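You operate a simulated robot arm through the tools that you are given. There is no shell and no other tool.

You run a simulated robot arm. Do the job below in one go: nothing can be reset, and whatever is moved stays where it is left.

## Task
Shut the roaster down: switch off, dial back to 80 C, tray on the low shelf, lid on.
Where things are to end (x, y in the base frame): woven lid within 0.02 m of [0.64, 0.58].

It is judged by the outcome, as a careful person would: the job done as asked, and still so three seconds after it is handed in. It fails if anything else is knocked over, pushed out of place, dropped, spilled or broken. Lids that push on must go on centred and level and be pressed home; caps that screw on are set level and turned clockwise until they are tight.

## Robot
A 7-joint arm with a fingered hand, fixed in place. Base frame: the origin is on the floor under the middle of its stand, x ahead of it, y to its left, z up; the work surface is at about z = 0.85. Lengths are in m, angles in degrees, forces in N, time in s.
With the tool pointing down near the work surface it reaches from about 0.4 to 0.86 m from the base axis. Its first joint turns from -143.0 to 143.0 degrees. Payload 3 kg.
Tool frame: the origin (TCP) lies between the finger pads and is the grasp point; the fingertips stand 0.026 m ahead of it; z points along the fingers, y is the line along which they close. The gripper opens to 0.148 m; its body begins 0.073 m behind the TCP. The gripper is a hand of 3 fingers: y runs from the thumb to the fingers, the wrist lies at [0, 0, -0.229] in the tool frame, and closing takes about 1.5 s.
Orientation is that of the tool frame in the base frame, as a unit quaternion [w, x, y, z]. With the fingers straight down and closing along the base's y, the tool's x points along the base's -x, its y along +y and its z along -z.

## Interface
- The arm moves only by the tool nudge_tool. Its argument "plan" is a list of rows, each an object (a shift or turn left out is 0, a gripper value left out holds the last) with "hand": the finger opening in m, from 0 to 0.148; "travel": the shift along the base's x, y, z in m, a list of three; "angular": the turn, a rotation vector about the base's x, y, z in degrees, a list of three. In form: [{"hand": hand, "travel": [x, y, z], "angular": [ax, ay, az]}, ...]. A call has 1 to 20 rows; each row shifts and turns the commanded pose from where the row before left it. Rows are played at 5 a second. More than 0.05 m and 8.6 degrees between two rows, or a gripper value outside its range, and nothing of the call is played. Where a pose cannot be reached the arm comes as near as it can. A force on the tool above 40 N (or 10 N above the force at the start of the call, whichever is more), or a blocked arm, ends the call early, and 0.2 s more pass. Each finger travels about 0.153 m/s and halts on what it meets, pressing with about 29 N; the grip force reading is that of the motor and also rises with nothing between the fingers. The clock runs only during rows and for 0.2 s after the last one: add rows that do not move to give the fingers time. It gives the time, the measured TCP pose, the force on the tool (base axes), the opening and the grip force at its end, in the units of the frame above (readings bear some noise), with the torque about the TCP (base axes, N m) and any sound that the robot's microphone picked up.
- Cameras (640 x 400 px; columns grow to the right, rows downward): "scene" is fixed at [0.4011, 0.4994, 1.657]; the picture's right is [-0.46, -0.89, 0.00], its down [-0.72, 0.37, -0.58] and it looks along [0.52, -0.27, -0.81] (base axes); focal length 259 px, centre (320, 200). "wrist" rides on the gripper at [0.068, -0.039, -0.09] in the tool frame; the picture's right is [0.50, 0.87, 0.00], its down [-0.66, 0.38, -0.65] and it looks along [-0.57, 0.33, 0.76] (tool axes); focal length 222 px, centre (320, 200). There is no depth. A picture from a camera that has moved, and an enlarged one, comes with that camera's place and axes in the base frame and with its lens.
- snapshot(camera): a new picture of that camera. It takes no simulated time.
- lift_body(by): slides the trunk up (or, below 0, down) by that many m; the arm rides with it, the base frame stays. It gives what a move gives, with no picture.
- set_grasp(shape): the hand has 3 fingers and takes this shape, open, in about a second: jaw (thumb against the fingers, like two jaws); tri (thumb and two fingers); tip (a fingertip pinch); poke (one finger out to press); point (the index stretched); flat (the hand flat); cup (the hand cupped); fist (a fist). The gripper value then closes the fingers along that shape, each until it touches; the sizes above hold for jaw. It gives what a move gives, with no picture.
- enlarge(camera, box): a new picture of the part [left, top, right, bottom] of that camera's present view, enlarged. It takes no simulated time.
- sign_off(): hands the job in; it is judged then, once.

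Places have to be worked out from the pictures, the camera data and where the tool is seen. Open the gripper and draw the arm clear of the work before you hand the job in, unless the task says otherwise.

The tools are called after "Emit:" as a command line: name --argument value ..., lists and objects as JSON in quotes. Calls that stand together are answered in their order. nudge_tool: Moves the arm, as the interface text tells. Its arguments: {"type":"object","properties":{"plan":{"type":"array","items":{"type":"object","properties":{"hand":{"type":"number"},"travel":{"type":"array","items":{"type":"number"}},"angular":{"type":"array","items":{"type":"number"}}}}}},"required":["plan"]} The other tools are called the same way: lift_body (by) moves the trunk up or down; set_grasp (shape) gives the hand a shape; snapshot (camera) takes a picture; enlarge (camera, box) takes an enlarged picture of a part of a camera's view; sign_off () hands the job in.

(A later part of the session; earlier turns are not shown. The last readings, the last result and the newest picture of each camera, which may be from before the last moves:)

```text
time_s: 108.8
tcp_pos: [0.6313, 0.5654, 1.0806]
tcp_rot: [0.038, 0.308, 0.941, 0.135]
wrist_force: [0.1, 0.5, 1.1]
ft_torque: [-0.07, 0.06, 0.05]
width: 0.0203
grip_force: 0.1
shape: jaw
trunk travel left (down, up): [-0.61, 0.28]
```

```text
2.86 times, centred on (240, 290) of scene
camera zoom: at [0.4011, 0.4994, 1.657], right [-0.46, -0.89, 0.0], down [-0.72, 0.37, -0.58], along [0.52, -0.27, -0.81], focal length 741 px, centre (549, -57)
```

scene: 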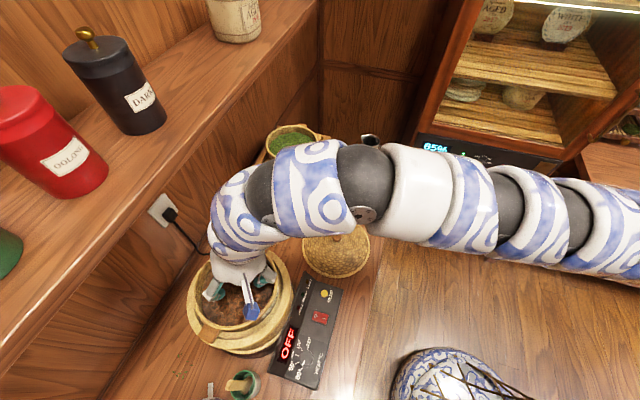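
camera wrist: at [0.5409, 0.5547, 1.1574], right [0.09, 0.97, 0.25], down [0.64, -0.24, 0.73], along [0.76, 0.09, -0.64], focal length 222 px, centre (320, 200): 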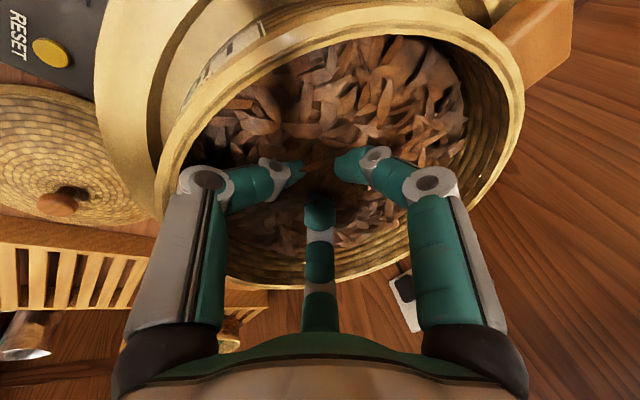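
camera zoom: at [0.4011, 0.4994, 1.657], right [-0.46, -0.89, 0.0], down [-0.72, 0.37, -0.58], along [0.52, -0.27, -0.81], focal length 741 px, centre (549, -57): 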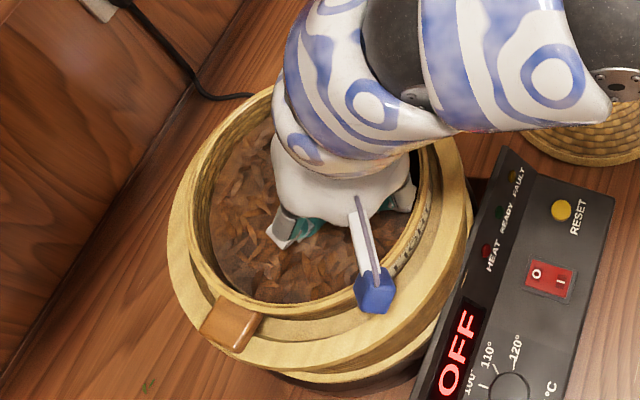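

The tips have dipped into the leaf layer without any force, so the leaves don't resist. Now I open the fingers slowly against the inner wall.

Emit:
nudge_tool --plan '[{"hand": 0.04}, {"hand": 0.06}, {"hand": 0.08}, {"hand": 0.1}, {"hand": 0.12}, {"hand": 0.135}, {"hand": 0.148}, {}, {}]'

Emit:
snapshot --camera "wrist"

Emit:
enlarge --camera "scene" --box '[142, 220, 338, 360]'

```text
time_s: 110.1
tcp_pos: [0.6328, 0.5682, 1.0897]
tcp_rot: [0.042, 0.307, 0.94, 0.142]
wrist_force: [5.3, 6.5, 33.1]
ft_torque: [-0.85, 0.53, 0.05]
width: 0.1327
grip_force: 0.1
shape: jaw
trunk travel left (down, up): [-0.61, 0.28]
stopped in row 6: the force on the tool passed its limit at 41 N (the readings are from after the stop); the commanded pose is now the measured one
```

```text
taken
camera wrist: at [0.5418, 0.5558, 1.1658], right [0.09, 0.96, 0.26], down [0.64, -0.25, 0.73], along [0.77, 0.1, -0.63], focal length 222 px, centre (320, 200)
```

wrist: 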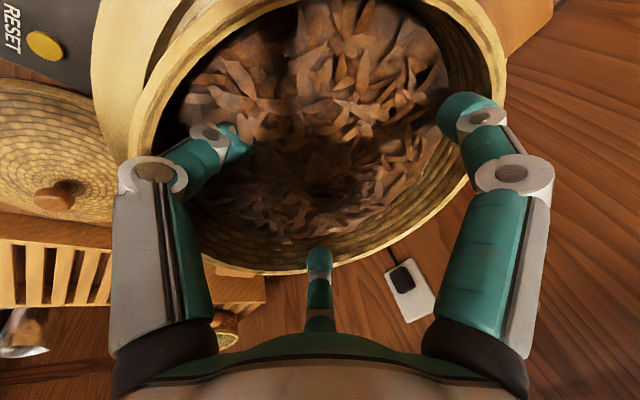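

```text
2.86 times, centred on (240, 290) of scene
camera zoom: at [0.4011, 0.4994, 1.657], right [-0.46, -0.89, 0.0], down [-0.72, 0.37, -0.58], along [0.52, -0.27, -0.81], focal length 741 px, centre (549, -57)
```

zoom: 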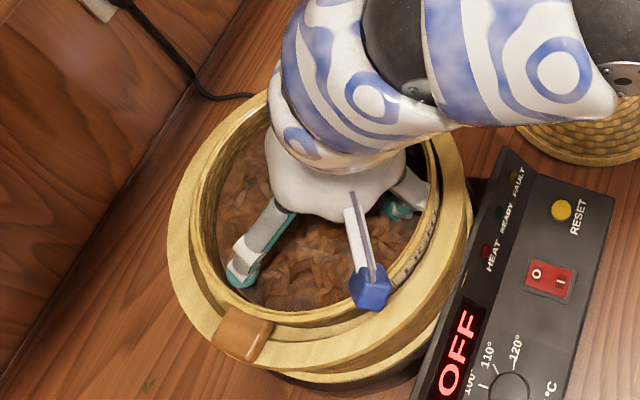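

The near fingertip ran onto the tray floor, so this grip can't be made at this tilt. But the readings from the earlier lift (−1.6 N, 0.14 N·m) match the full weight of a ~150 g tray hanging from the handle, so a handle grip can hold it. I close the fingers and come out to regrip the handle, with two fingers inside the wall and the thumb on the block's end.

Emit:
nudge_tool --plan '[{"hand": 0.1}, {"hand": 0.06}, {"hand": 0.03}, {"hand": 0.02}, {"travel": [0, 0, 0.02]}, {"travel": [0, 0, 0.04]}, {"travel": [0, 0, 0.04]}, {}]'

Emit:
snapshot --camera "wrist"

Emit:
enlarge --camera "scene" --box '[142, 220, 338, 360]'

```text
time_s: 111.9
tcp_pos: [0.635, 0.5658, 1.1832]
tcp_rot: [0.039, 0.307, 0.941, 0.138]
wrist_force: [-0.8, 0.4, 0.0]
ft_torque: [-0.02, -0.03, -0.01]
width: 0.0202
grip_force: 0.1
shape: jaw
trunk travel left (down, up): [-0.61, 0.28]
```

```text
taken
camera wrist: at [0.5444, 0.5549, 1.26], right [0.09, 0.96, 0.25], down [0.64, -0.25, 0.73], along [0.76, 0.1, -0.64], focal length 222 px, centre (320, 200)
```

wrist: 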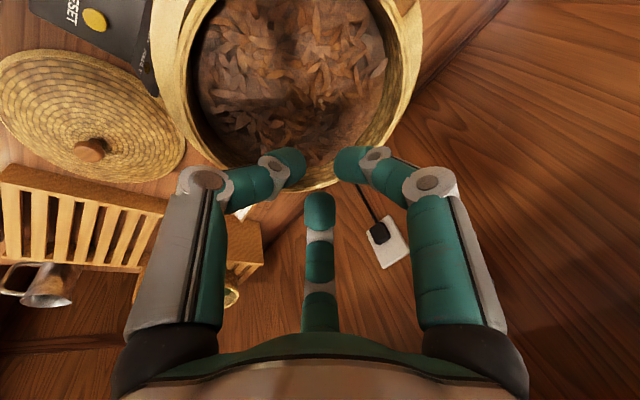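

```text
2.86 times, centred on (240, 290) of scene
camera zoom: at [0.4011, 0.4994, 1.657], right [-0.46, -0.89, 0.0], down [-0.72, 0.37, -0.58], along [0.52, -0.27, -0.81], focal length 741 px, centre (549, -57)
```

zoom: 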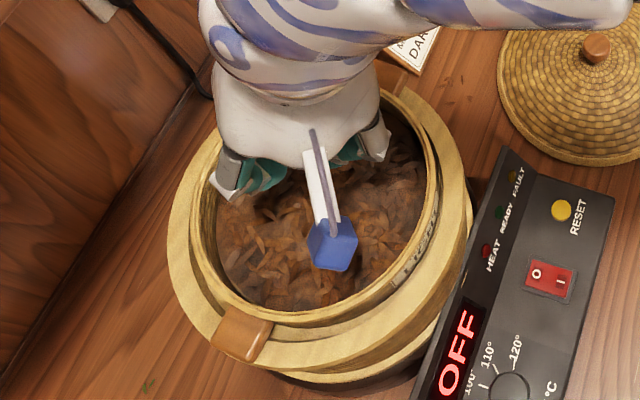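

The tray is back on its original spot with handles as before. I return to the handle with the grip that held before (one finger inside, two on the block's corners), turning the hand and moving over at safe height.

Emit:
nudge_tool --plan '[{"hand": 0.08, "travel": [0.015, -0.012, 0], "angular": [-1.76, -3.64, 5.9]}, {"travel": [0.02, -0.017, 0], "angular": [-1.33, -1.54, 6.5]}, {"travel": [0.02, -0.017, -0.01], "angular": [-1.33, -1.54, 6.5]}, {"travel": [0.0215, -0.018, -0.02]}, {"travel": [0, 0, -0.02]}, {}]'

Emit:
enlarge --camera "wrist" --box '[270, 80, 430, 190]'

Emit:
snapshot --camera "wrist"

```text
time_s: 113.3
tcp_pos: [0.7103, 0.5004, 1.1324]
tcp_rot: [0.083, 0.139, 0.979, 0.126]
wrist_force: [1.0, 0.2, 0.4]
ft_torque: [-0.03, -0.03, -0.05]
width: 0.0796
grip_force: 0.1
shape: jaw
trunk travel left (down, up): [-0.61, 0.28]
```

```text
3.64 times, centred on (350, 135) of wrist
camera zoom: at [0.6188, 0.4647, 1.2007], right [-0.26, 0.95, 0.17], down [0.59, 0.01, 0.81], along [0.77, 0.31, -0.56], focal length 808 px, centre (211, 436)
```

zoom: 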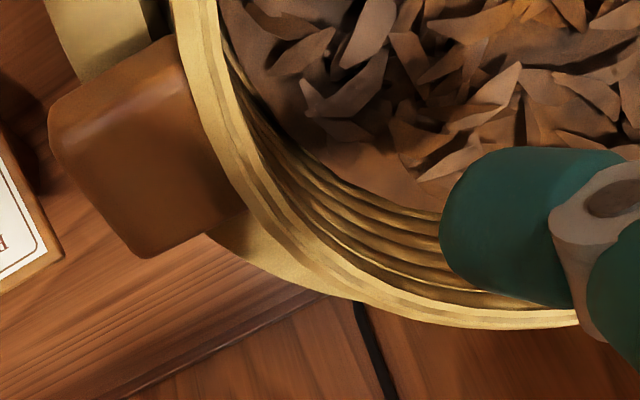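

```text
taken
camera wrist: at [0.6188, 0.4647, 1.2007], right [-0.26, 0.95, 0.17], down [0.59, 0.01, 0.81], along [0.77, 0.31, -0.56], focal length 222 px, centre (320, 200)
```

wrist: 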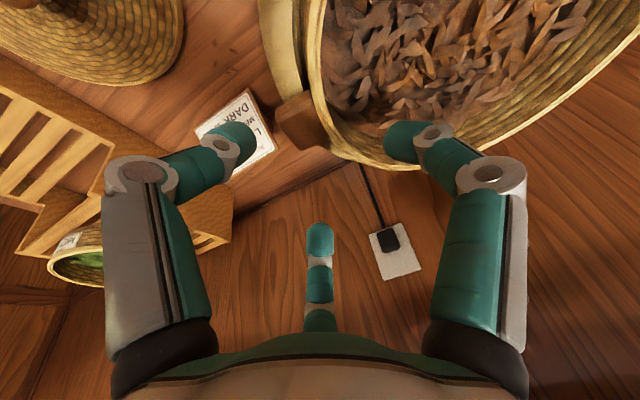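

The block has shifted by about 1 cm with the tray (outer edge mid (0.715, 0.4915), facing −48°). I correct the hand position, then lower and close as before.

Emit:
nudge_tool --plan '[{"travel": [-0.0025, -0.0025, -0.012], "angular": [0.6, 0.67, -2.87]}, {"travel": [-0.0025, -0.002, -0.012]}, {"travel": [0, 0, -0.012]}, {"travel": [0, 0, -0.009]}, {}]'

Emit:
enlarge --camera "wrist" --box '[220, 80, 440, 260]'

```text
time_s: 114.5
tcp_pos: [0.7042, 0.4982, 1.0874]
tcp_rot: [0.08, 0.164, 0.975, 0.127]
wrist_force: [-0.7, -0.1, -0.3]
ft_torque: [-0.02, -0.02, 0.0]
width: 0.0795
grip_force: 0.1
shape: jaw
trunk travel left (down, up): [-0.61, 0.28]
```

```text
2.22 times, centred on (330, 170) of wrist
camera zoom: at [0.6125, 0.4656, 1.1562], right [-0.21, 0.96, 0.18], down [0.6, -0.02, 0.8], along [0.78, 0.28, -0.57], focal length 494 px, centre (298, 267)
```

zoom: 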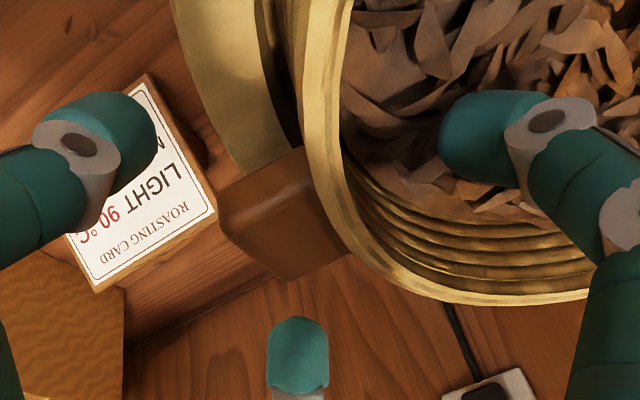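

Well placed. I close the fingers on the handle.

Emit:
nudge_tool --plan '[{"hand": 0.065}, {"hand": 0.05}, {"hand": 0.04}, {"hand": 0.03}, {"hand": 0.02}, {"hand": 0.015}, {}]'

Emit:
enlarge --camera "wrist" --box '[220, 80, 440, 260]'

```text
time_s: 116.1
tcp_pos: [0.7037, 0.499, 1.0889]
tcp_rot: [0.08, 0.164, 0.975, 0.128]
wrist_force: [-1.0, 0.3, 0.3]
ft_torque: [-0.08, 0.13, -0.01]
width: 0.0355
grip_force: 28.9
shape: jaw
trunk travel left (down, up): [-0.61, 0.28]
```

```text
2.22 times, centred on (330, 170) of wrist
camera zoom: at [0.6124, 0.4658, 1.1564], right [-0.21, 0.96, 0.18], down [0.6, -0.02, 0.8], along [0.78, 0.28, -0.57], focal length 494 px, centre (298, 267)
```

zoom: 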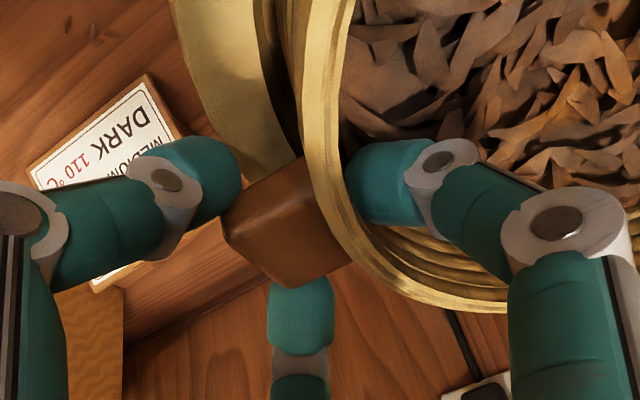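

Gripped as before (29 N). I lift 1.5 cm and look at how it settles.

Emit:
nudge_tool --plan '[{"travel": [0, 0, 0.005]}, {"travel": [0, 0, 0.005], "angular": [1.2, -1.2, 0]}, {"travel": [0, 0, 0.006], "angular": [1.2, -1.2, 0]}, {"travel": [0, 0, 0.006], "angular": [1.2, -1.2, 0]}, {}]'

Emit:
enlarge --camera "scene" --box '[142, 220, 338, 360]'

Emit:
snapshot --camera "wrist"

```text
time_s: 117.3
tcp_pos: [0.7028, 0.4991, 1.1106]
tcp_rot: [0.105, 0.162, 0.967, 0.164]
wrist_force: [0.1, 0.2, -1.6]
ft_torque: [-0.14, -0.1, 0.01]
width: 0.0353
grip_force: 28.7
shape: jaw
trunk travel left (down, up): [-0.61, 0.28]
```

```text
2.86 times, centred on (240, 290) of scene
camera zoom: at [0.4011, 0.4994, 1.657], right [-0.46, -0.89, 0.0], down [-0.72, 0.37, -0.58], along [0.52, -0.27, -0.81], focal length 741 px, centre (549, -57)
```

zoom: 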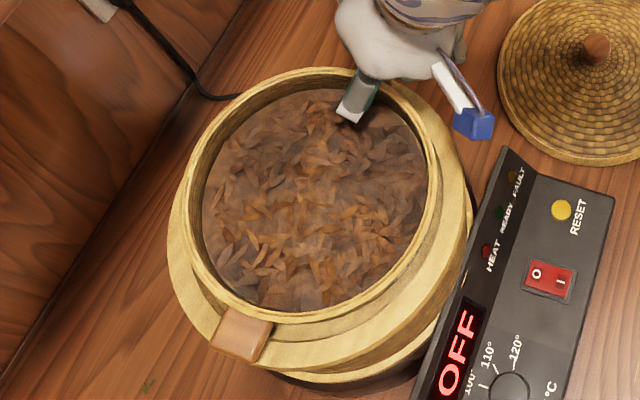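

```text
taken
camera wrist: at [0.6075, 0.4622, 1.1699], right [-0.22, 0.95, 0.23], down [0.54, -0.07, 0.84], along [0.81, 0.31, -0.5], focal length 222 px, centre (320, 200)
```

wrist: 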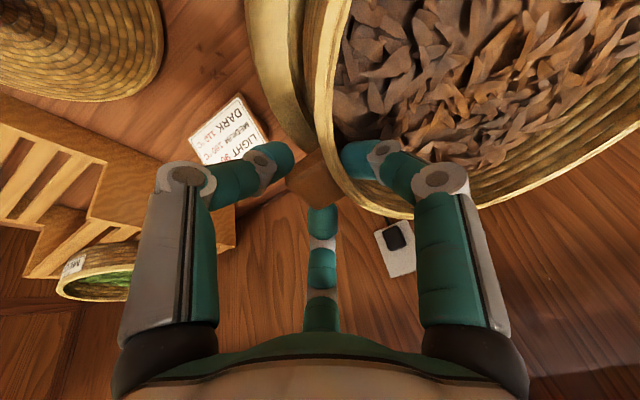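

This time the grip didn't slip (width steady, full weight −1.6 N carried). The label side is now a bit low from my 5° of tilt, so I take that tilt back while lifting another 2 cm.

Emit:
nudge_tool --plan '[{"travel": [0, 0, 0.007], "angular": [-1.2, 1.2, 0]}, {"travel": [0, 0, 0.007], "angular": [-1.2, 1.2, 0]}, {"travel": [0, 0, 0.007], "angular": [-0.8, 0.8, 0]}, {}]'

Emit:
enlarge --camera "scene" --box '[142, 220, 338, 360]'

Emit:
snapshot --camera "wrist"

```text
time_s: 118.3
tcp_pos: [0.7051, 0.4996, 1.1311]
tcp_rot: [0.082, 0.165, 0.974, 0.132]
wrist_force: [-0.1, 0.7, -1.2]
ft_torque: [-0.17, -0.1, 0.0]
width: 0.0355
grip_force: 28.9
shape: jaw
trunk travel left (down, up): [-0.61, 0.28]
```

```text
2.86 times, centred on (240, 290) of scene
camera zoom: at [0.4011, 0.4994, 1.657], right [-0.46, -0.89, 0.0], down [-0.72, 0.37, -0.58], along [0.52, -0.27, -0.81], focal length 741 px, centre (549, -57)
```

zoom: 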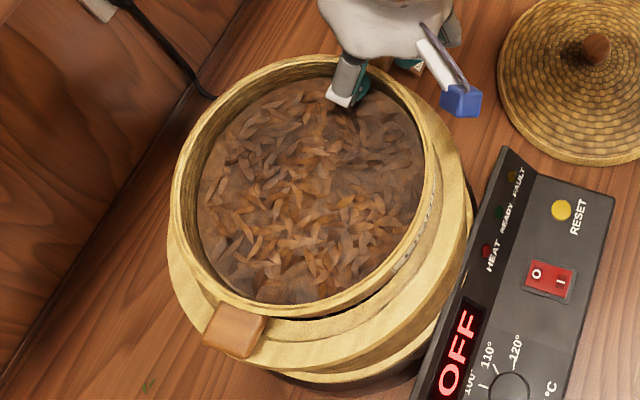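

```text
taken
camera wrist: at [0.6125, 0.4655, 1.1991], right [-0.21, 0.96, 0.19], down [0.59, -0.03, 0.81], along [0.78, 0.28, -0.56], focal length 222 px, centre (320, 200)
```

wrist: 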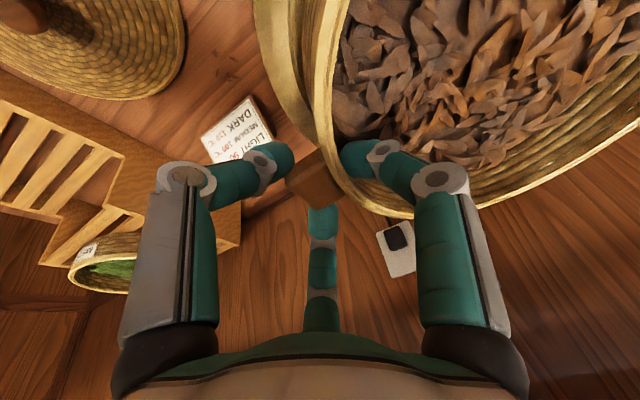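

Comparing the rim in the wrist view with a level circle, they match within a few pixels: the tray hangs level and firmly. I lift another 4 cm to clear everything on the way.

Emit:
nudge_tool --plan '[{"travel": [0, 0, 0.01]}, {"travel": [0, 0, 0.012]}, {"travel": [0, 0, 0.012]}, {"travel": [0, 0, 0.01]}, {}]'

Emit:
snapshot --camera "scene"

Emit:
snapshot --camera "wrist"

```text
time_s: 119.5
tcp_pos: [0.704, 0.4978, 1.1754]
tcp_rot: [0.082, 0.164, 0.974, 0.132]
wrist_force: [-0.5, -0.2, -2.4]
ft_torque: [-0.14, -0.1, 0.02]
width: 0.0353
grip_force: 28.0
shape: jaw
trunk travel left (down, up): [-0.61, 0.28]
```

```text
taken
```

scene: 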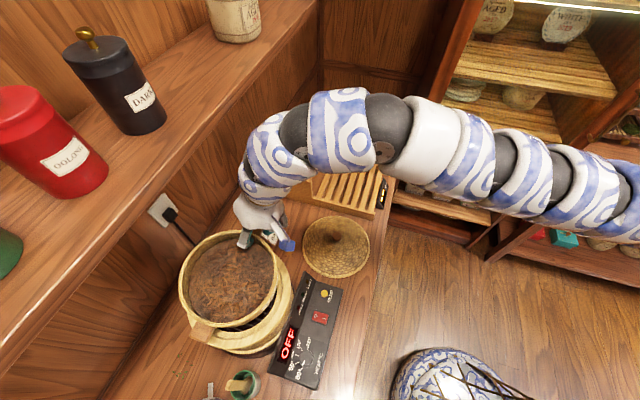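

```text
taken
camera wrist: at [0.6113, 0.4654, 1.2429], right [-0.21, 0.96, 0.19], down [0.59, -0.03, 0.81], along [0.78, 0.28, -0.56], focal length 222 px, centre (320, 200)
```

wrist: 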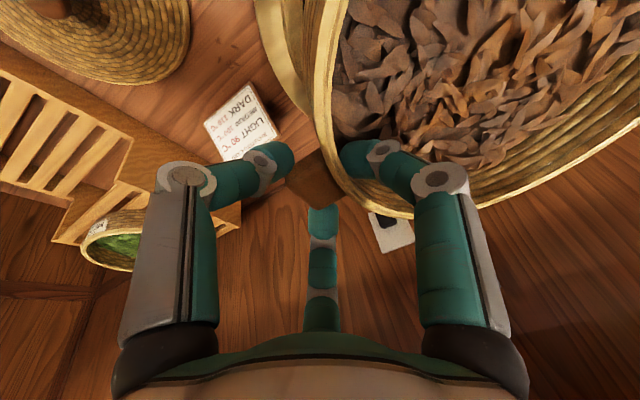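

The tray hangs steady at −2 N. Now I swing toward the stand, turning the tray so its gripped handle will face the robot when it reaches the low shelf; first half now.

Emit:
nudge_tool --plan '[{"travel": [0.002, -0.01, 0], "angular": [0, 0, -3.5]}, {"travel": [0.004, -0.019, 0], "angular": [0, 0, -6.5]}, {"travel": [0.004, -0.02, 0], "angular": [0, 0, -6.5]}, {"travel": [0.004, -0.02, 0], "angular": [0, 0, -6.5]}, {"travel": [0.004, -0.02, 0], "angular": [0, 0, -6.5]}, {"travel": [0.004, -0.02, 0], "angular": [0, 0, -6.5]}, {"travel": [0.004, -0.02, 0], "angular": [0, 0, -6.5]}, {"travel": [0.004, -0.02, 0], "angular": [0, 0, -6.5]}, {"travel": [0.004, -0.02, 0], "angular": [0, 0, -6.5]}, {"travel": [0.004, -0.02, 0], "angular": [0, 0, -6.5]}, {"travel": [0.002, -0.01, 0], "angular": [0, 0, -3.5]}, {}]'

Emit:
snapshot --camera "scene"

Emit:
snapshot --camera "wrist"

```text
time_s: 122.1
tcp_pos: [0.7438, 0.3003, 1.1755]
tcp_rot: [0.14, 0.665, 0.731, 0.066]
wrist_force: [-0.1, 0.1, -1.6]
ft_torque: [-0.14, 0.1, 0.0]
width: 0.0348
grip_force: 29.2
shape: jaw
trunk travel left (down, up): [-0.61, 0.28]
```

```text
taken
```

scene: 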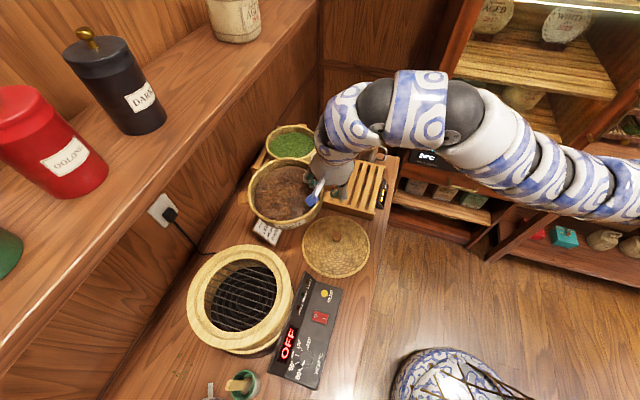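

```text
taken
camera wrist: at [0.6748, 0.3715, 1.2423], right [0.79, 0.59, 0.19], down [0.22, -0.55, 0.81], along [0.58, -0.59, -0.56], focal length 222 px, centre (320, 200)
```

wrist: 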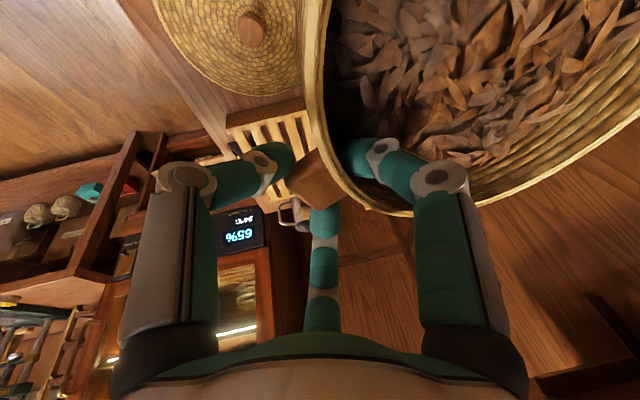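

The roaster is empty and the tray is level in hand. Second half of the swing, to above the low shelf.

Emit:
nudge_tool --plan '[{"travel": [0.003, -0.01, 0], "angular": [0, 0, -3.5]}, {"travel": [0.006, -0.02, 0], "angular": [0, 0, -6.4]}, {"travel": [0.006, -0.02, 0], "angular": [0, 0, -6.4]}, {"travel": [0.006, -0.02, 0], "angular": [0, 0, -6.4]}, {"travel": [0.006, -0.02, 0], "angular": [0, 0, -6.4]}, {"travel": [0.006, -0.02, 0], "angular": [0, 0, -6.4]}, {"travel": [0.006, -0.02, 0], "angular": [0, 0, -6.4]}, {"travel": [0.006, -0.02, 0], "angular": [0, 0, -6.4]}, {"travel": [0.006, -0.02, 0], "angular": [0, 0, -6.4]}, {"travel": [0.005, -0.02, 0], "angular": [0, 0, -6.4]}, {"travel": [0.003, -0.01, 0], "angular": [0, 0, -3.4]}, {}]'

Emit:
snapshot --camera "scene"

Emit:
snapshot --camera "wrist"

```text
time_s: 124.7
tcp_pos: [0.8033, 0.0987, 1.1747]
tcp_rot: [0.155, 0.952, 0.262, -0.018]
wrist_force: [-0.8, -0.4, -1.8]
ft_torque: [-0.01, 0.13, -0.03]
width: 0.035
grip_force: 29.0
shape: jaw
trunk travel left (down, up): [-0.61, 0.28]
```

```text
taken
```

scene: 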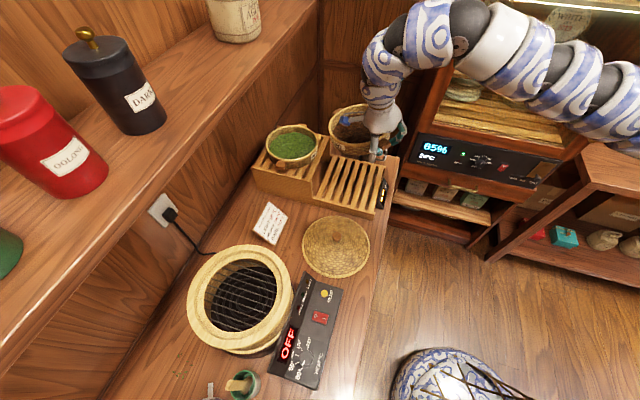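

```text
taken
camera wrist: at [0.8376, 0.1916, 1.2416], right [0.87, -0.46, 0.19], down [-0.4, -0.43, 0.81], along [-0.29, -0.78, -0.56], focal length 222 px, centre (320, 200)
```

wrist: 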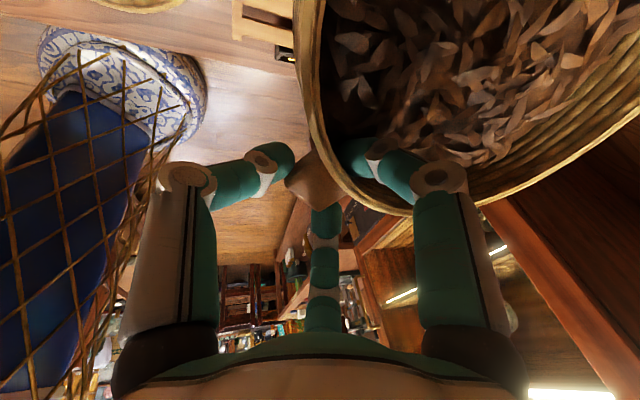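

The tray is over the low shelf. The small LEAF display box stands at the shelf's right edge, so I turn the tray 15° more and shift slightly so the fingers stay clear of it. Then I lower with the trunk.

Emit:
nudge_tool --plan '[{"travel": [0.0018, 0.0097, 0], "angular": [0, 0, -5]}, {"travel": [0.0018, 0.0097, 0], "angular": [0, 0, -5]}, {"travel": [0.0018, 0.0097, 0], "angular": [0, 0, -5]}, {}]'

Emit:
lift_body --by -0.12

Emit:
snapshot --camera "scene"

Emit:
enlarge --camera "scene" --box '[250, 80, 430, 230]'

```text
time_s: 125.7
tcp_pos: [0.8089, 0.1289, 1.1749]
tcp_rot: [0.151, 0.978, 0.136, -0.039]
wrist_force: [-0.1, -0.4, -0.7]
ft_torque: [0.02, 0.18, -0.01]
width: 0.0343
grip_force: 28.9
shape: jaw
trunk travel left (down, up): [-0.61, 0.28]
```

```text
time_s: 127.2
tcp_pos: [0.8088, 0.1269, 1.0546]
tcp_rot: [0.151, 0.978, 0.137, -0.039]
wrist_force: [-0.2, 0.8, -0.5]
ft_torque: [0.05, 0.15, 0.01]
width: 0.0346
grip_force: 29.3
shape: jaw
trunk travel left (down, up): [-0.49, 0.4]
```

```text
taken
```

scene: 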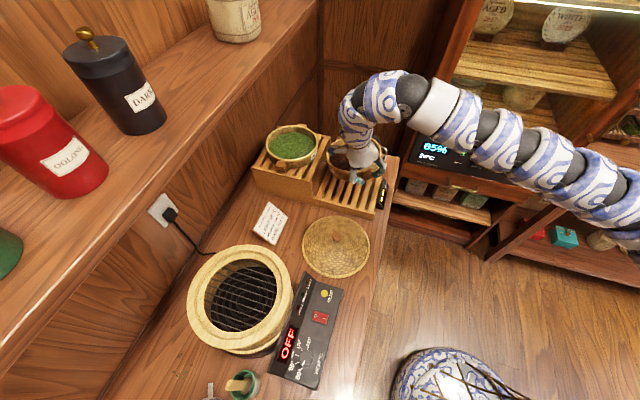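

```text
2.67 times, centred on (340, 155) of scene
camera zoom: at [0.4011, 0.4994, 1.657], right [-0.46, -0.89, 0.0], down [-0.72, 0.37, -0.58], along [0.52, -0.27, -0.81], focal length 692 px, centre (267, 320)
```

zoom: 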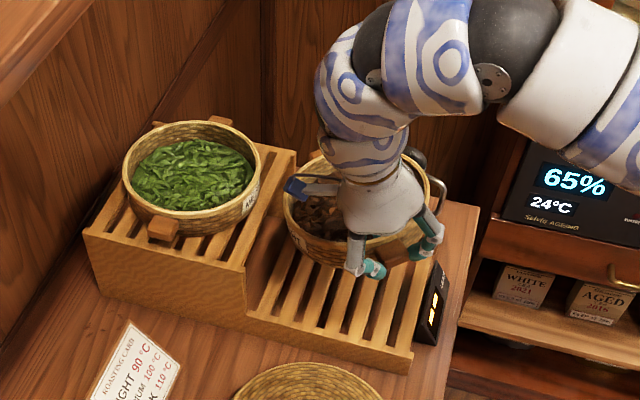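

The tray will land well inside the low shelf. I lower a further 8.5 cm with the trunk, then feel for the shelf in small steps.

Emit:
lift_body --by -0.08

Emit:
enlarge --camera "scene" --box '[250, 80, 430, 230]'

Emit:
snapshot --camera "wrist"

```text
time_s: 128.4
tcp_pos: [0.8082, 0.127, 0.9752]
tcp_rot: [0.15, 0.979, 0.136, -0.038]
wrist_force: [-0.1, 0.9, -2.3]
ft_torque: [0.01, 0.14, -0.01]
width: 0.0347
grip_force: 29.6
shape: jaw
trunk travel left (down, up): [-0.41, 0.48]
```

```text
2.67 times, centred on (340, 155) of scene
camera zoom: at [0.4011, 0.4994, 1.657], right [-0.46, -0.89, 0.0], down [-0.72, 0.37, -0.58], along [0.52, -0.27, -0.81], focal length 692 px, centre (267, 320)
```

zoom: 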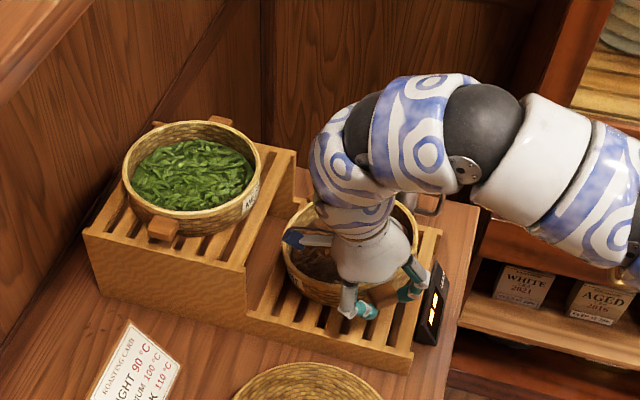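

```text
taken
camera wrist: at [0.8656, 0.2092, 1.0424], right [0.72, -0.67, 0.19], down [-0.5, -0.32, 0.81], along [-0.48, -0.68, -0.56], focal length 222 px, centre (320, 200)
```

wrist: 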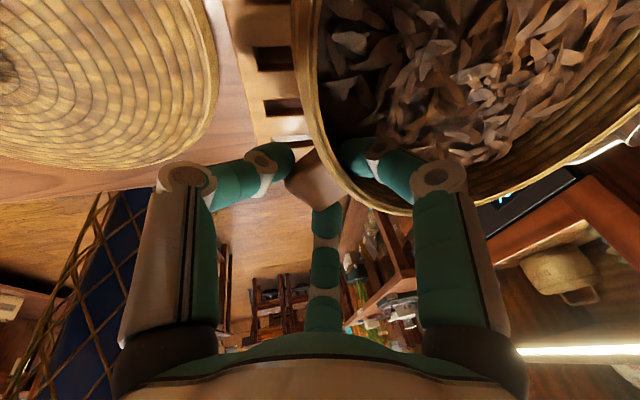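

The finger near the LEAF box passes just beside it. I lower in small steps until the shelf takes the weight.

Emit:
nudge_tool --plan '[{"travel": [0, 0, -0.01]}, {"travel": [0, 0, -0.008]}, {"travel": [0, 0, -0.005]}, {}]'

Emit:
enlarge --camera "scene" --box '[290, 110, 430, 230]'

```text
time_s: 129.4
tcp_pos: [0.8078, 0.1283, 0.9523]
tcp_rot: [0.15, 0.978, 0.137, -0.039]
wrist_force: [-0.9, -0.2, -0.3]
ft_torque: [0.15, -0.1, 0.02]
width: 0.0348
grip_force: 29.1
shape: jaw
trunk travel left (down, up): [-0.41, 0.48]
```

```text
3.33 times, centred on (360, 170) of scene
camera zoom: at [0.4011, 0.4994, 1.657], right [-0.46, -0.89, 0.0], down [-0.72, 0.37, -0.58], along [0.52, -0.27, -0.81], focal length 864 px, centre (187, 300)
```

zoom: 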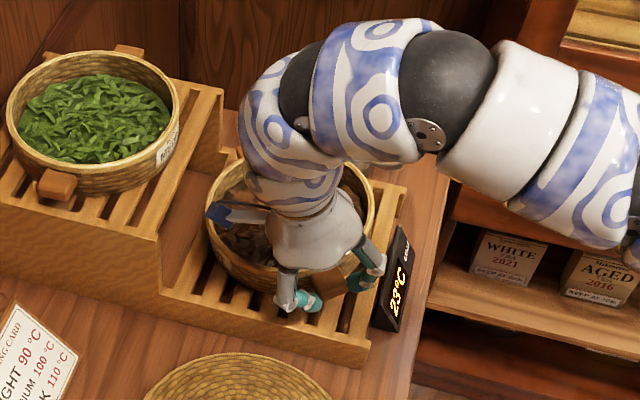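

The weight is coming off and the LEAF display has lit up with "23 °C", so the tray is touching the shelf. I ease down 2 mm more, then check before releasing.

Emit:
nudge_tool --plan '[{"travel": [0, 0, -0.002]}, {}]'

Emit:
snapshot --camera "wrist"

```text
time_s: 130.0
tcp_pos: [0.8089, 0.1278, 0.9513]
tcp_rot: [0.15, 0.979, 0.136, -0.038]
wrist_force: [-0.3, 0.1, 1.6]
ft_torque: [0.16, -0.11, 0.02]
width: 0.0346
grip_force: 29.0
shape: jaw
trunk travel left (down, up): [-0.41, 0.48]
```

```text
taken
camera wrist: at [0.8655, 0.2093, 1.0178], right [0.72, -0.67, 0.19], down [-0.5, -0.32, 0.81], along [-0.48, -0.68, -0.56], focal length 222 px, centre (320, 200)
```

wrist: 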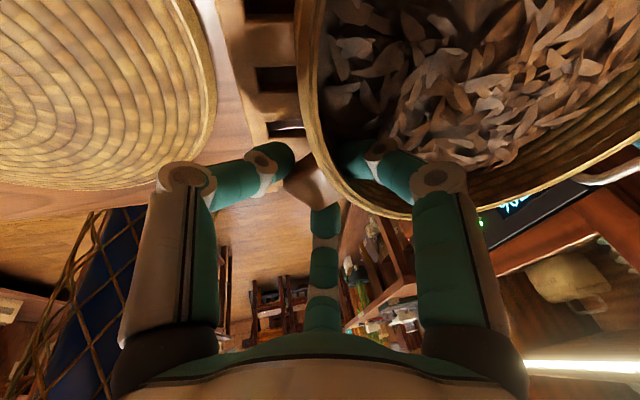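

The shelf now carries it (+1.6 N). I open the fingers slowly to let go.

Emit:
nudge_tool --plan '[{"hand": 0.042}, {"hand": 0.05}, {"hand": 0.06}, {"hand": 0.07}, {"hand": 0.076}, {}]'

Emit:
snapshot --camera "wrist"

Emit:
enlarge --camera "scene" --box '[290, 110, 430, 230]'

```text
time_s: 131.4
tcp_pos: [0.809, 0.1282, 0.9502]
tcp_rot: [0.151, 0.978, 0.136, -0.04]
wrist_force: [-0.5, -1.1, 0.8]
ft_torque: [0.02, 0.0, -0.01]
width: 0.0755
grip_force: 0.1
shape: jaw
trunk travel left (down, up): [-0.41, 0.48]
```

```text
taken
camera wrist: at [0.8655, 0.2094, 1.0178], right [0.72, -0.67, 0.19], down [-0.5, -0.32, 0.81], along [-0.48, -0.68, -0.56], focal length 222 px, centre (320, 200)
```

wrist: 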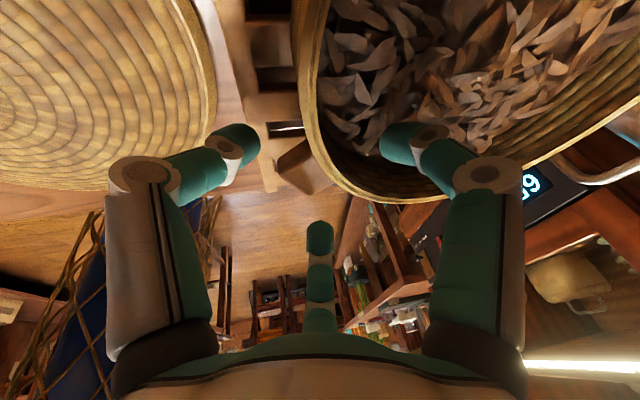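

```text
3.33 times, centred on (360, 170) of scene
camera zoom: at [0.4011, 0.4994, 1.657], right [-0.46, -0.89, 0.0], down [-0.72, 0.37, -0.58], along [0.52, -0.27, -0.81], focal length 864 px, centre (187, 300)
```

zoom: 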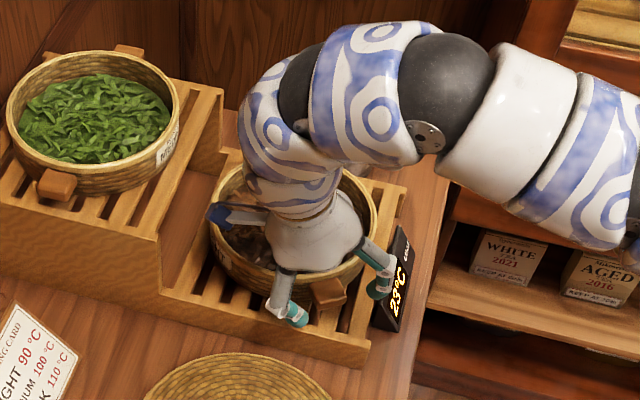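

The tray rests on the low shelf and the fingers are free. I rise straight up.

Emit:
nudge_tool --plan '[{"travel": [0, 0, 0.015]}, {"travel": [0, 0, 0.03]}, {"travel": [0, 0, 0.03]}, {}]'

Emit:
lift_body --by 0.15

Emit:
snapshot --camera "scene"

Emit:
enlarge --camera "scene" --box '[290, 110, 430, 230]'

```text
time_s: 132.4
tcp_pos: [0.8189, 0.1349, 1.0194]
tcp_rot: [0.15, 0.979, 0.136, -0.039]
wrist_force: [0.2, -0.9, 0.0]
ft_torque: [0.06, 0.04, 0.0]
width: 0.0756
grip_force: 0.0
shape: jaw
out of reach, approached as far as the arm can: row 3
trunk travel left (down, up): [-0.41, 0.48]
```

```text
time_s: 134.1
tcp_pos: [0.8207, 0.1366, 1.1682]
tcp_rot: [0.151, 0.978, 0.136, -0.039]
wrist_force: [-0.7, 0.7, 0.3]
ft_torque: [-0.04, 0.02, 0.01]
width: 0.0759
grip_force: 0.2
shape: jaw
trunk travel left (down, up): [-0.56, 0.33]
```

```text
taken
```

scene: 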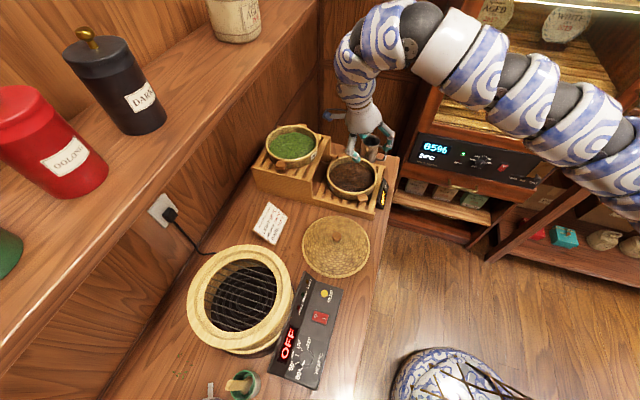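

```text
3.33 times, centred on (360, 170) of scene
camera zoom: at [0.4011, 0.4994, 1.657], right [-0.46, -0.89, 0.0], down [-0.72, 0.37, -0.58], along [0.52, -0.27, -0.81], focal length 864 px, centre (187, 300)
```

zoom: 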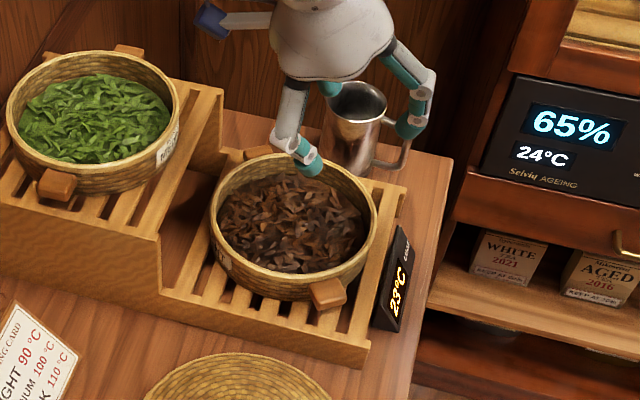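

The tray sits squarely on the low shelf and nothing else has moved. Next is the lid: I swing back to a hand yaw usable at the roaster while moving over to the lid at safe height.

Emit:
nudge_tool --plan '[{"angular": [0, 0, 8]}, {"angular": [0, 0, 8]}, {"travel": [-0.006, 0.006, 0.005], "angular": [0, 0, 8]}, {"travel": [-0.007, 0.008, 0], "angular": [0, 0, 8]}, {"travel": [-0.008, 0.009, 0], "angular": [0, 0, 8]}, {"travel": [-0.008, 0.009, 0], "angular": [0, 0, 8]}, {"travel": [-0.008, 0.009, 0], "angular": [0, 0, 8]}, {"travel": [-0.008, 0.009, 0], "angular": [0, 0, 8]}, {"travel": [-0.008, 0.009, 0], "angular": [0, 0, 8]}, {"travel": [-0.008, 0.009, 0], "angular": [0, 0, 8]}, {"travel": [-0.008, 0.009, 0], "angular": [0, 0, 8]}, {"travel": [-0.008, 0.009, 0], "angular": [0, 0, 8]}, {"travel": [-0.008, 0.009, 0], "angular": [0, 0, 8]}, {"travel": [-0.008, 0.009, 0], "angular": [0, 0, 8]}, {"travel": [-0.008, 0.009, 0], "angular": [0, 0, 8]}, {"travel": [-0.008, 0.008, 0], "angular": [0, 0, 8]}, {"angular": [0, 0, 8]}, {"angular": [0, 0, 8]}, {}]'

Emit:
snapshot --camera "wrist"

Emit:
snapshot --camera "scene"

```text
time_s: 138.1
tcp_pos: [0.7629, 0.2542, 1.1766]
tcp_rot: [0.092, 0.239, 0.959, 0.125]
wrist_force: [-0.8, 0.5, -0.3]
ft_torque: [0.0, 0.02, 0.0]
width: 0.0758
grip_force: 0.0
shape: jaw
out of reach, approached as far as the arm can: row 10, 11
trunk travel left (down, up): [-0.56, 0.33]
```

```text
taken
camera wrist: at [0.6664, 0.236, 1.2455], right [-0.06, 0.98, 0.19], down [0.58, -0.12, 0.81], along [0.81, 0.16, -0.56], focal length 222 px, centre (320, 200)
```

wrist: 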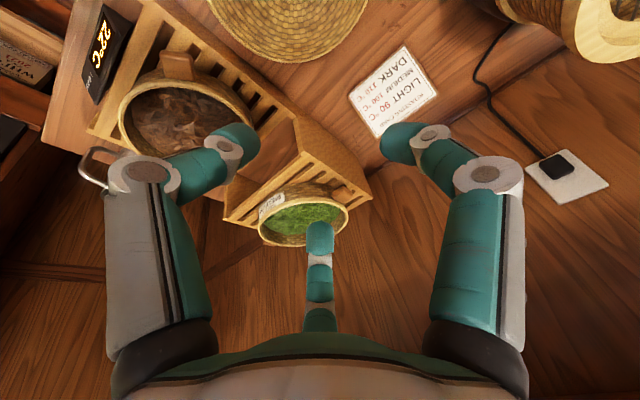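

```text
taken
```

scene: 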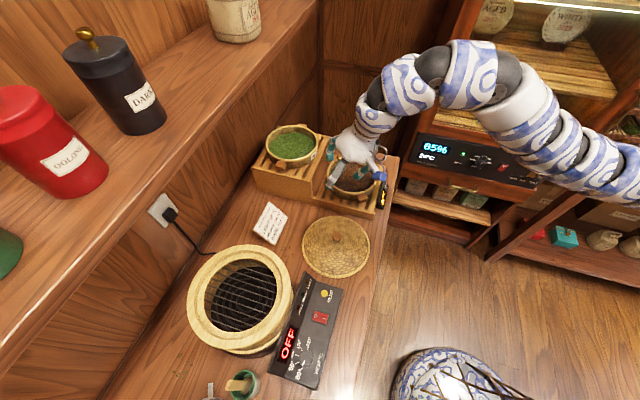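

Near the lid the wrist would sit too close to the shoulder with this tilt direction. I'll turn the hand +91° so the tilt faces away, then turn back on the way to the roaster. First I measure the lid and the empty roaster.

Emit:
enlarge --camera "scene" --box '[290, 200, 390, 290]'

Emit:
enlarge --camera "scene" --box '[170, 230, 310, 365]'

Emit:
nudge_tool --plan '[{"angular": [0, 0, 7.6]}, {"angular": [0, 0, 7.6]}, {"angular": [0, 0, 7.6]}, {"angular": [0, 0, 7.6]}, {"angular": [0, 0, 7.6]}, {"angular": [0, 0, 7.6], "travel": [-0.005, 0.003, 0]}, {"angular": [0, 0, 7.6], "travel": [-0.008, 0.004, -0.005]}, {"angular": [0, 0, 7.6], "travel": [-0.008, 0.004, -0.01]}, {"angular": [0, 0, 7.6], "travel": [-0.008, 0.004, -0.01]}, {"angular": [0, 0, 7.6], "travel": [-0.008, 0.004, -0.01]}, {"angular": [0, 0, 7.6], "travel": [-0.008, 0.004, -0.01]}, {"angular": [0, 0, 7.6], "travel": [-0.007, 0.003, -0.01]}, {"angular": [1.8, 1.57, 0]}, {}]'

Emit:
snapshot --camera "wrist"

Emit:
snapshot --camera "scene"

```text
4.44 times, centred on (340, 245) of scene
camera zoom: at [0.4011, 0.4994, 1.657], right [-0.46, -0.89, 0.0], down [-0.72, 0.37, -0.58], along [0.52, -0.27, -0.81], focal length 1153 px, centre (231, 0)
```

zoom: 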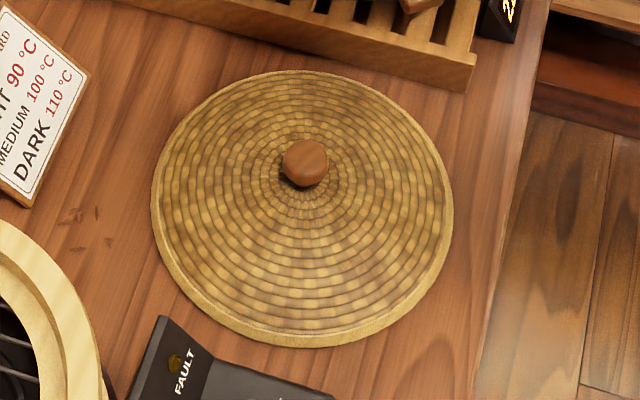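

```text
2.96 times, centred on (240, 298) of scene
camera zoom: at [0.4011, 0.4994, 1.657], right [-0.46, -0.89, 0.0], down [-0.72, 0.37, -0.58], along [0.52, -0.27, -0.81], focal length 768 px, centre (557, -89)
```

zoom: 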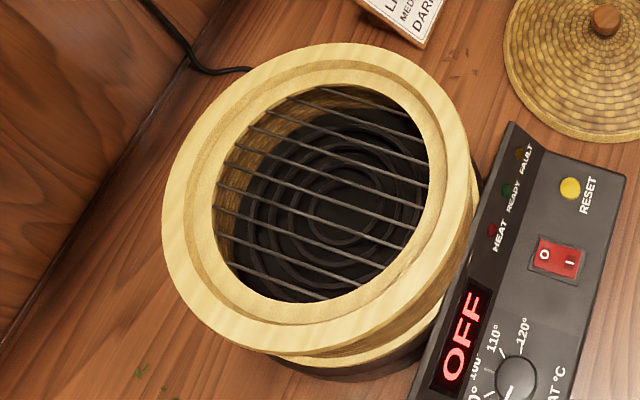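

```text
time_s: 141.1
tcp_pos: [0.7114, 0.2805, 1.1227]
tcp_rot: [-0.028, -0.516, 0.838, 0.174]
wrist_force: [-0.8, -0.1, 0.8]
ft_torque: [0.01, 0.01, -0.01]
width: 0.0759
grip_force: 0.0
shape: jaw
trunk travel left (down, up): [-0.56, 0.33]
```

```text
taken
camera wrist: at [0.7339, 0.1809, 1.1859], right [-0.97, -0.08, 0.21], down [0.13, 0.56, 0.82], along [-0.19, 0.83, -0.53], focal length 222 px, centre (320, 200)
```

wrist: 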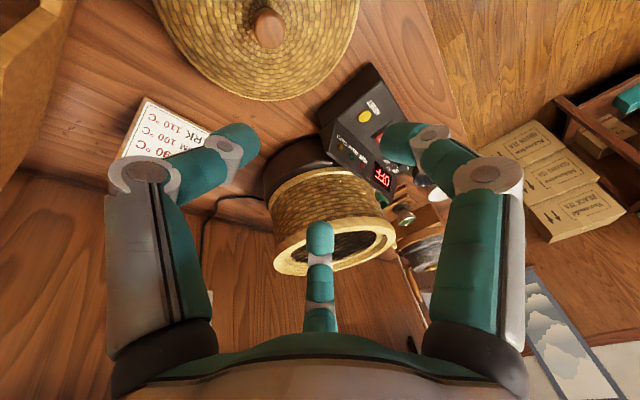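

```text
taken
```

scene: 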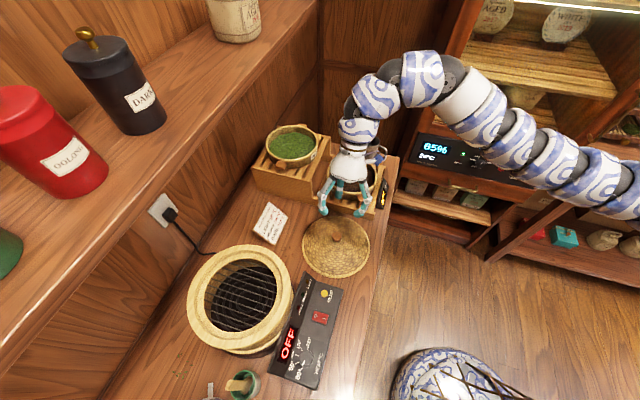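

Emit:
enlarge --camera "wrist" --box '[200, 0, 340, 90]'

Emit:
enlarge --camera "wrist" --box '[240, 130, 420, 290]'

```text
4.44 times, centred on (270, 45) of wrist
camera zoom: at [0.7339, 0.1809, 1.1859], right [-0.97, -0.08, 0.21], down [0.13, 0.56, 0.82], along [-0.19, 0.83, -0.53], focal length 987 px, centre (542, 889)
```

zoom: 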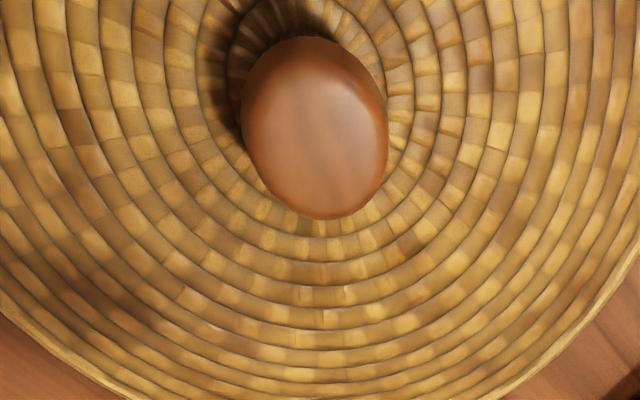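

```text
2.50 times, centred on (330, 210) of wrist
camera zoom: at [0.7339, 0.1809, 1.1859], right [-0.97, -0.08, 0.21], down [0.13, 0.56, 0.82], along [-0.19, 0.83, -0.53], focal length 555 px, centre (295, 175)
```

zoom: 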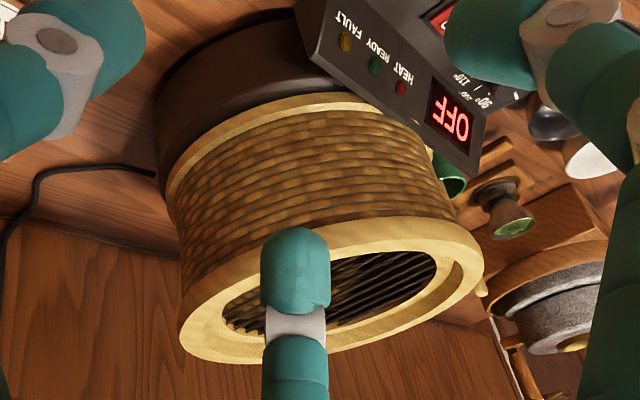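

The knob is at about (0.720, 0.2735), 3.1 cm across, top z≈0.926. The lid radius (0.113 m) means it rests on the collar ring (0.098–0.119 m), so it must be centred within about 1 cm. I come down over the knob.

Emit:
nudge_tool --plan '[{"travel": [0.006, -0.0055, -0.03]}, {"travel": [0.006, -0.0055, -0.03]}, {"travel": [0, 0, -0.03]}, {"travel": [0, 0, -0.03]}, {"travel": [0, 0, -0.025]}, {}]'

Emit:
snapshot --camera "wrist"

Emit:
enlarge --camera "scene" --box '[280, 180, 400, 290]'

```text
time_s: 142.5
tcp_pos: [0.724, 0.2688, 0.9774]
tcp_rot: [-0.028, -0.516, 0.839, 0.174]
wrist_force: [-0.7, -0.4, -0.7]
ft_torque: [0.0, 0.05, 0.02]
width: 0.0759
grip_force: 0.1
shape: jaw
trunk travel left (down, up): [-0.56, 0.33]
```

```text
taken
camera wrist: at [0.7463, 0.1701, 1.0411], right [-0.97, -0.08, 0.21], down [0.13, 0.56, 0.82], along [-0.19, 0.83, -0.53], focal length 222 px, centre (320, 200)
```

wrist: 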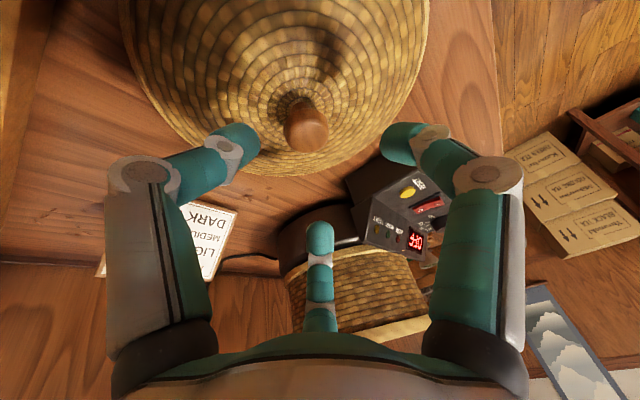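

```text
3.64 times, centred on (340, 235) of scene
camera zoom: at [0.4011, 0.4994, 1.657], right [-0.46, -0.89, 0.0], down [-0.72, 0.37, -0.58], along [0.52, -0.27, -0.81], focal length 943 px, centre (247, 73)
```

zoom: 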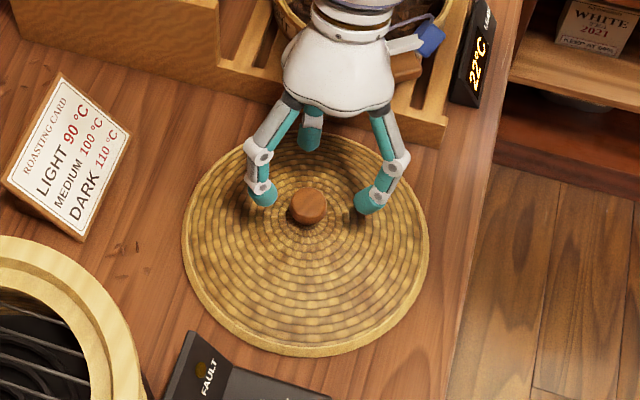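

Emit:
enlarge --camera "wrist" --box '[250, 80, 370, 160]'

```text
5.00 times, centred on (310, 120) of wrist
camera zoom: at [0.7463, 0.1701, 1.0411], right [-0.97, -0.08, 0.21], down [0.13, 0.56, 0.82], along [-0.19, 0.83, -0.53], focal length 1111 px, centre (370, 600)
```

zoom: 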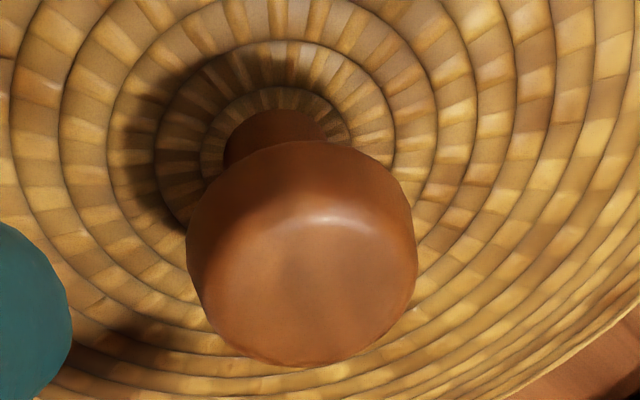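

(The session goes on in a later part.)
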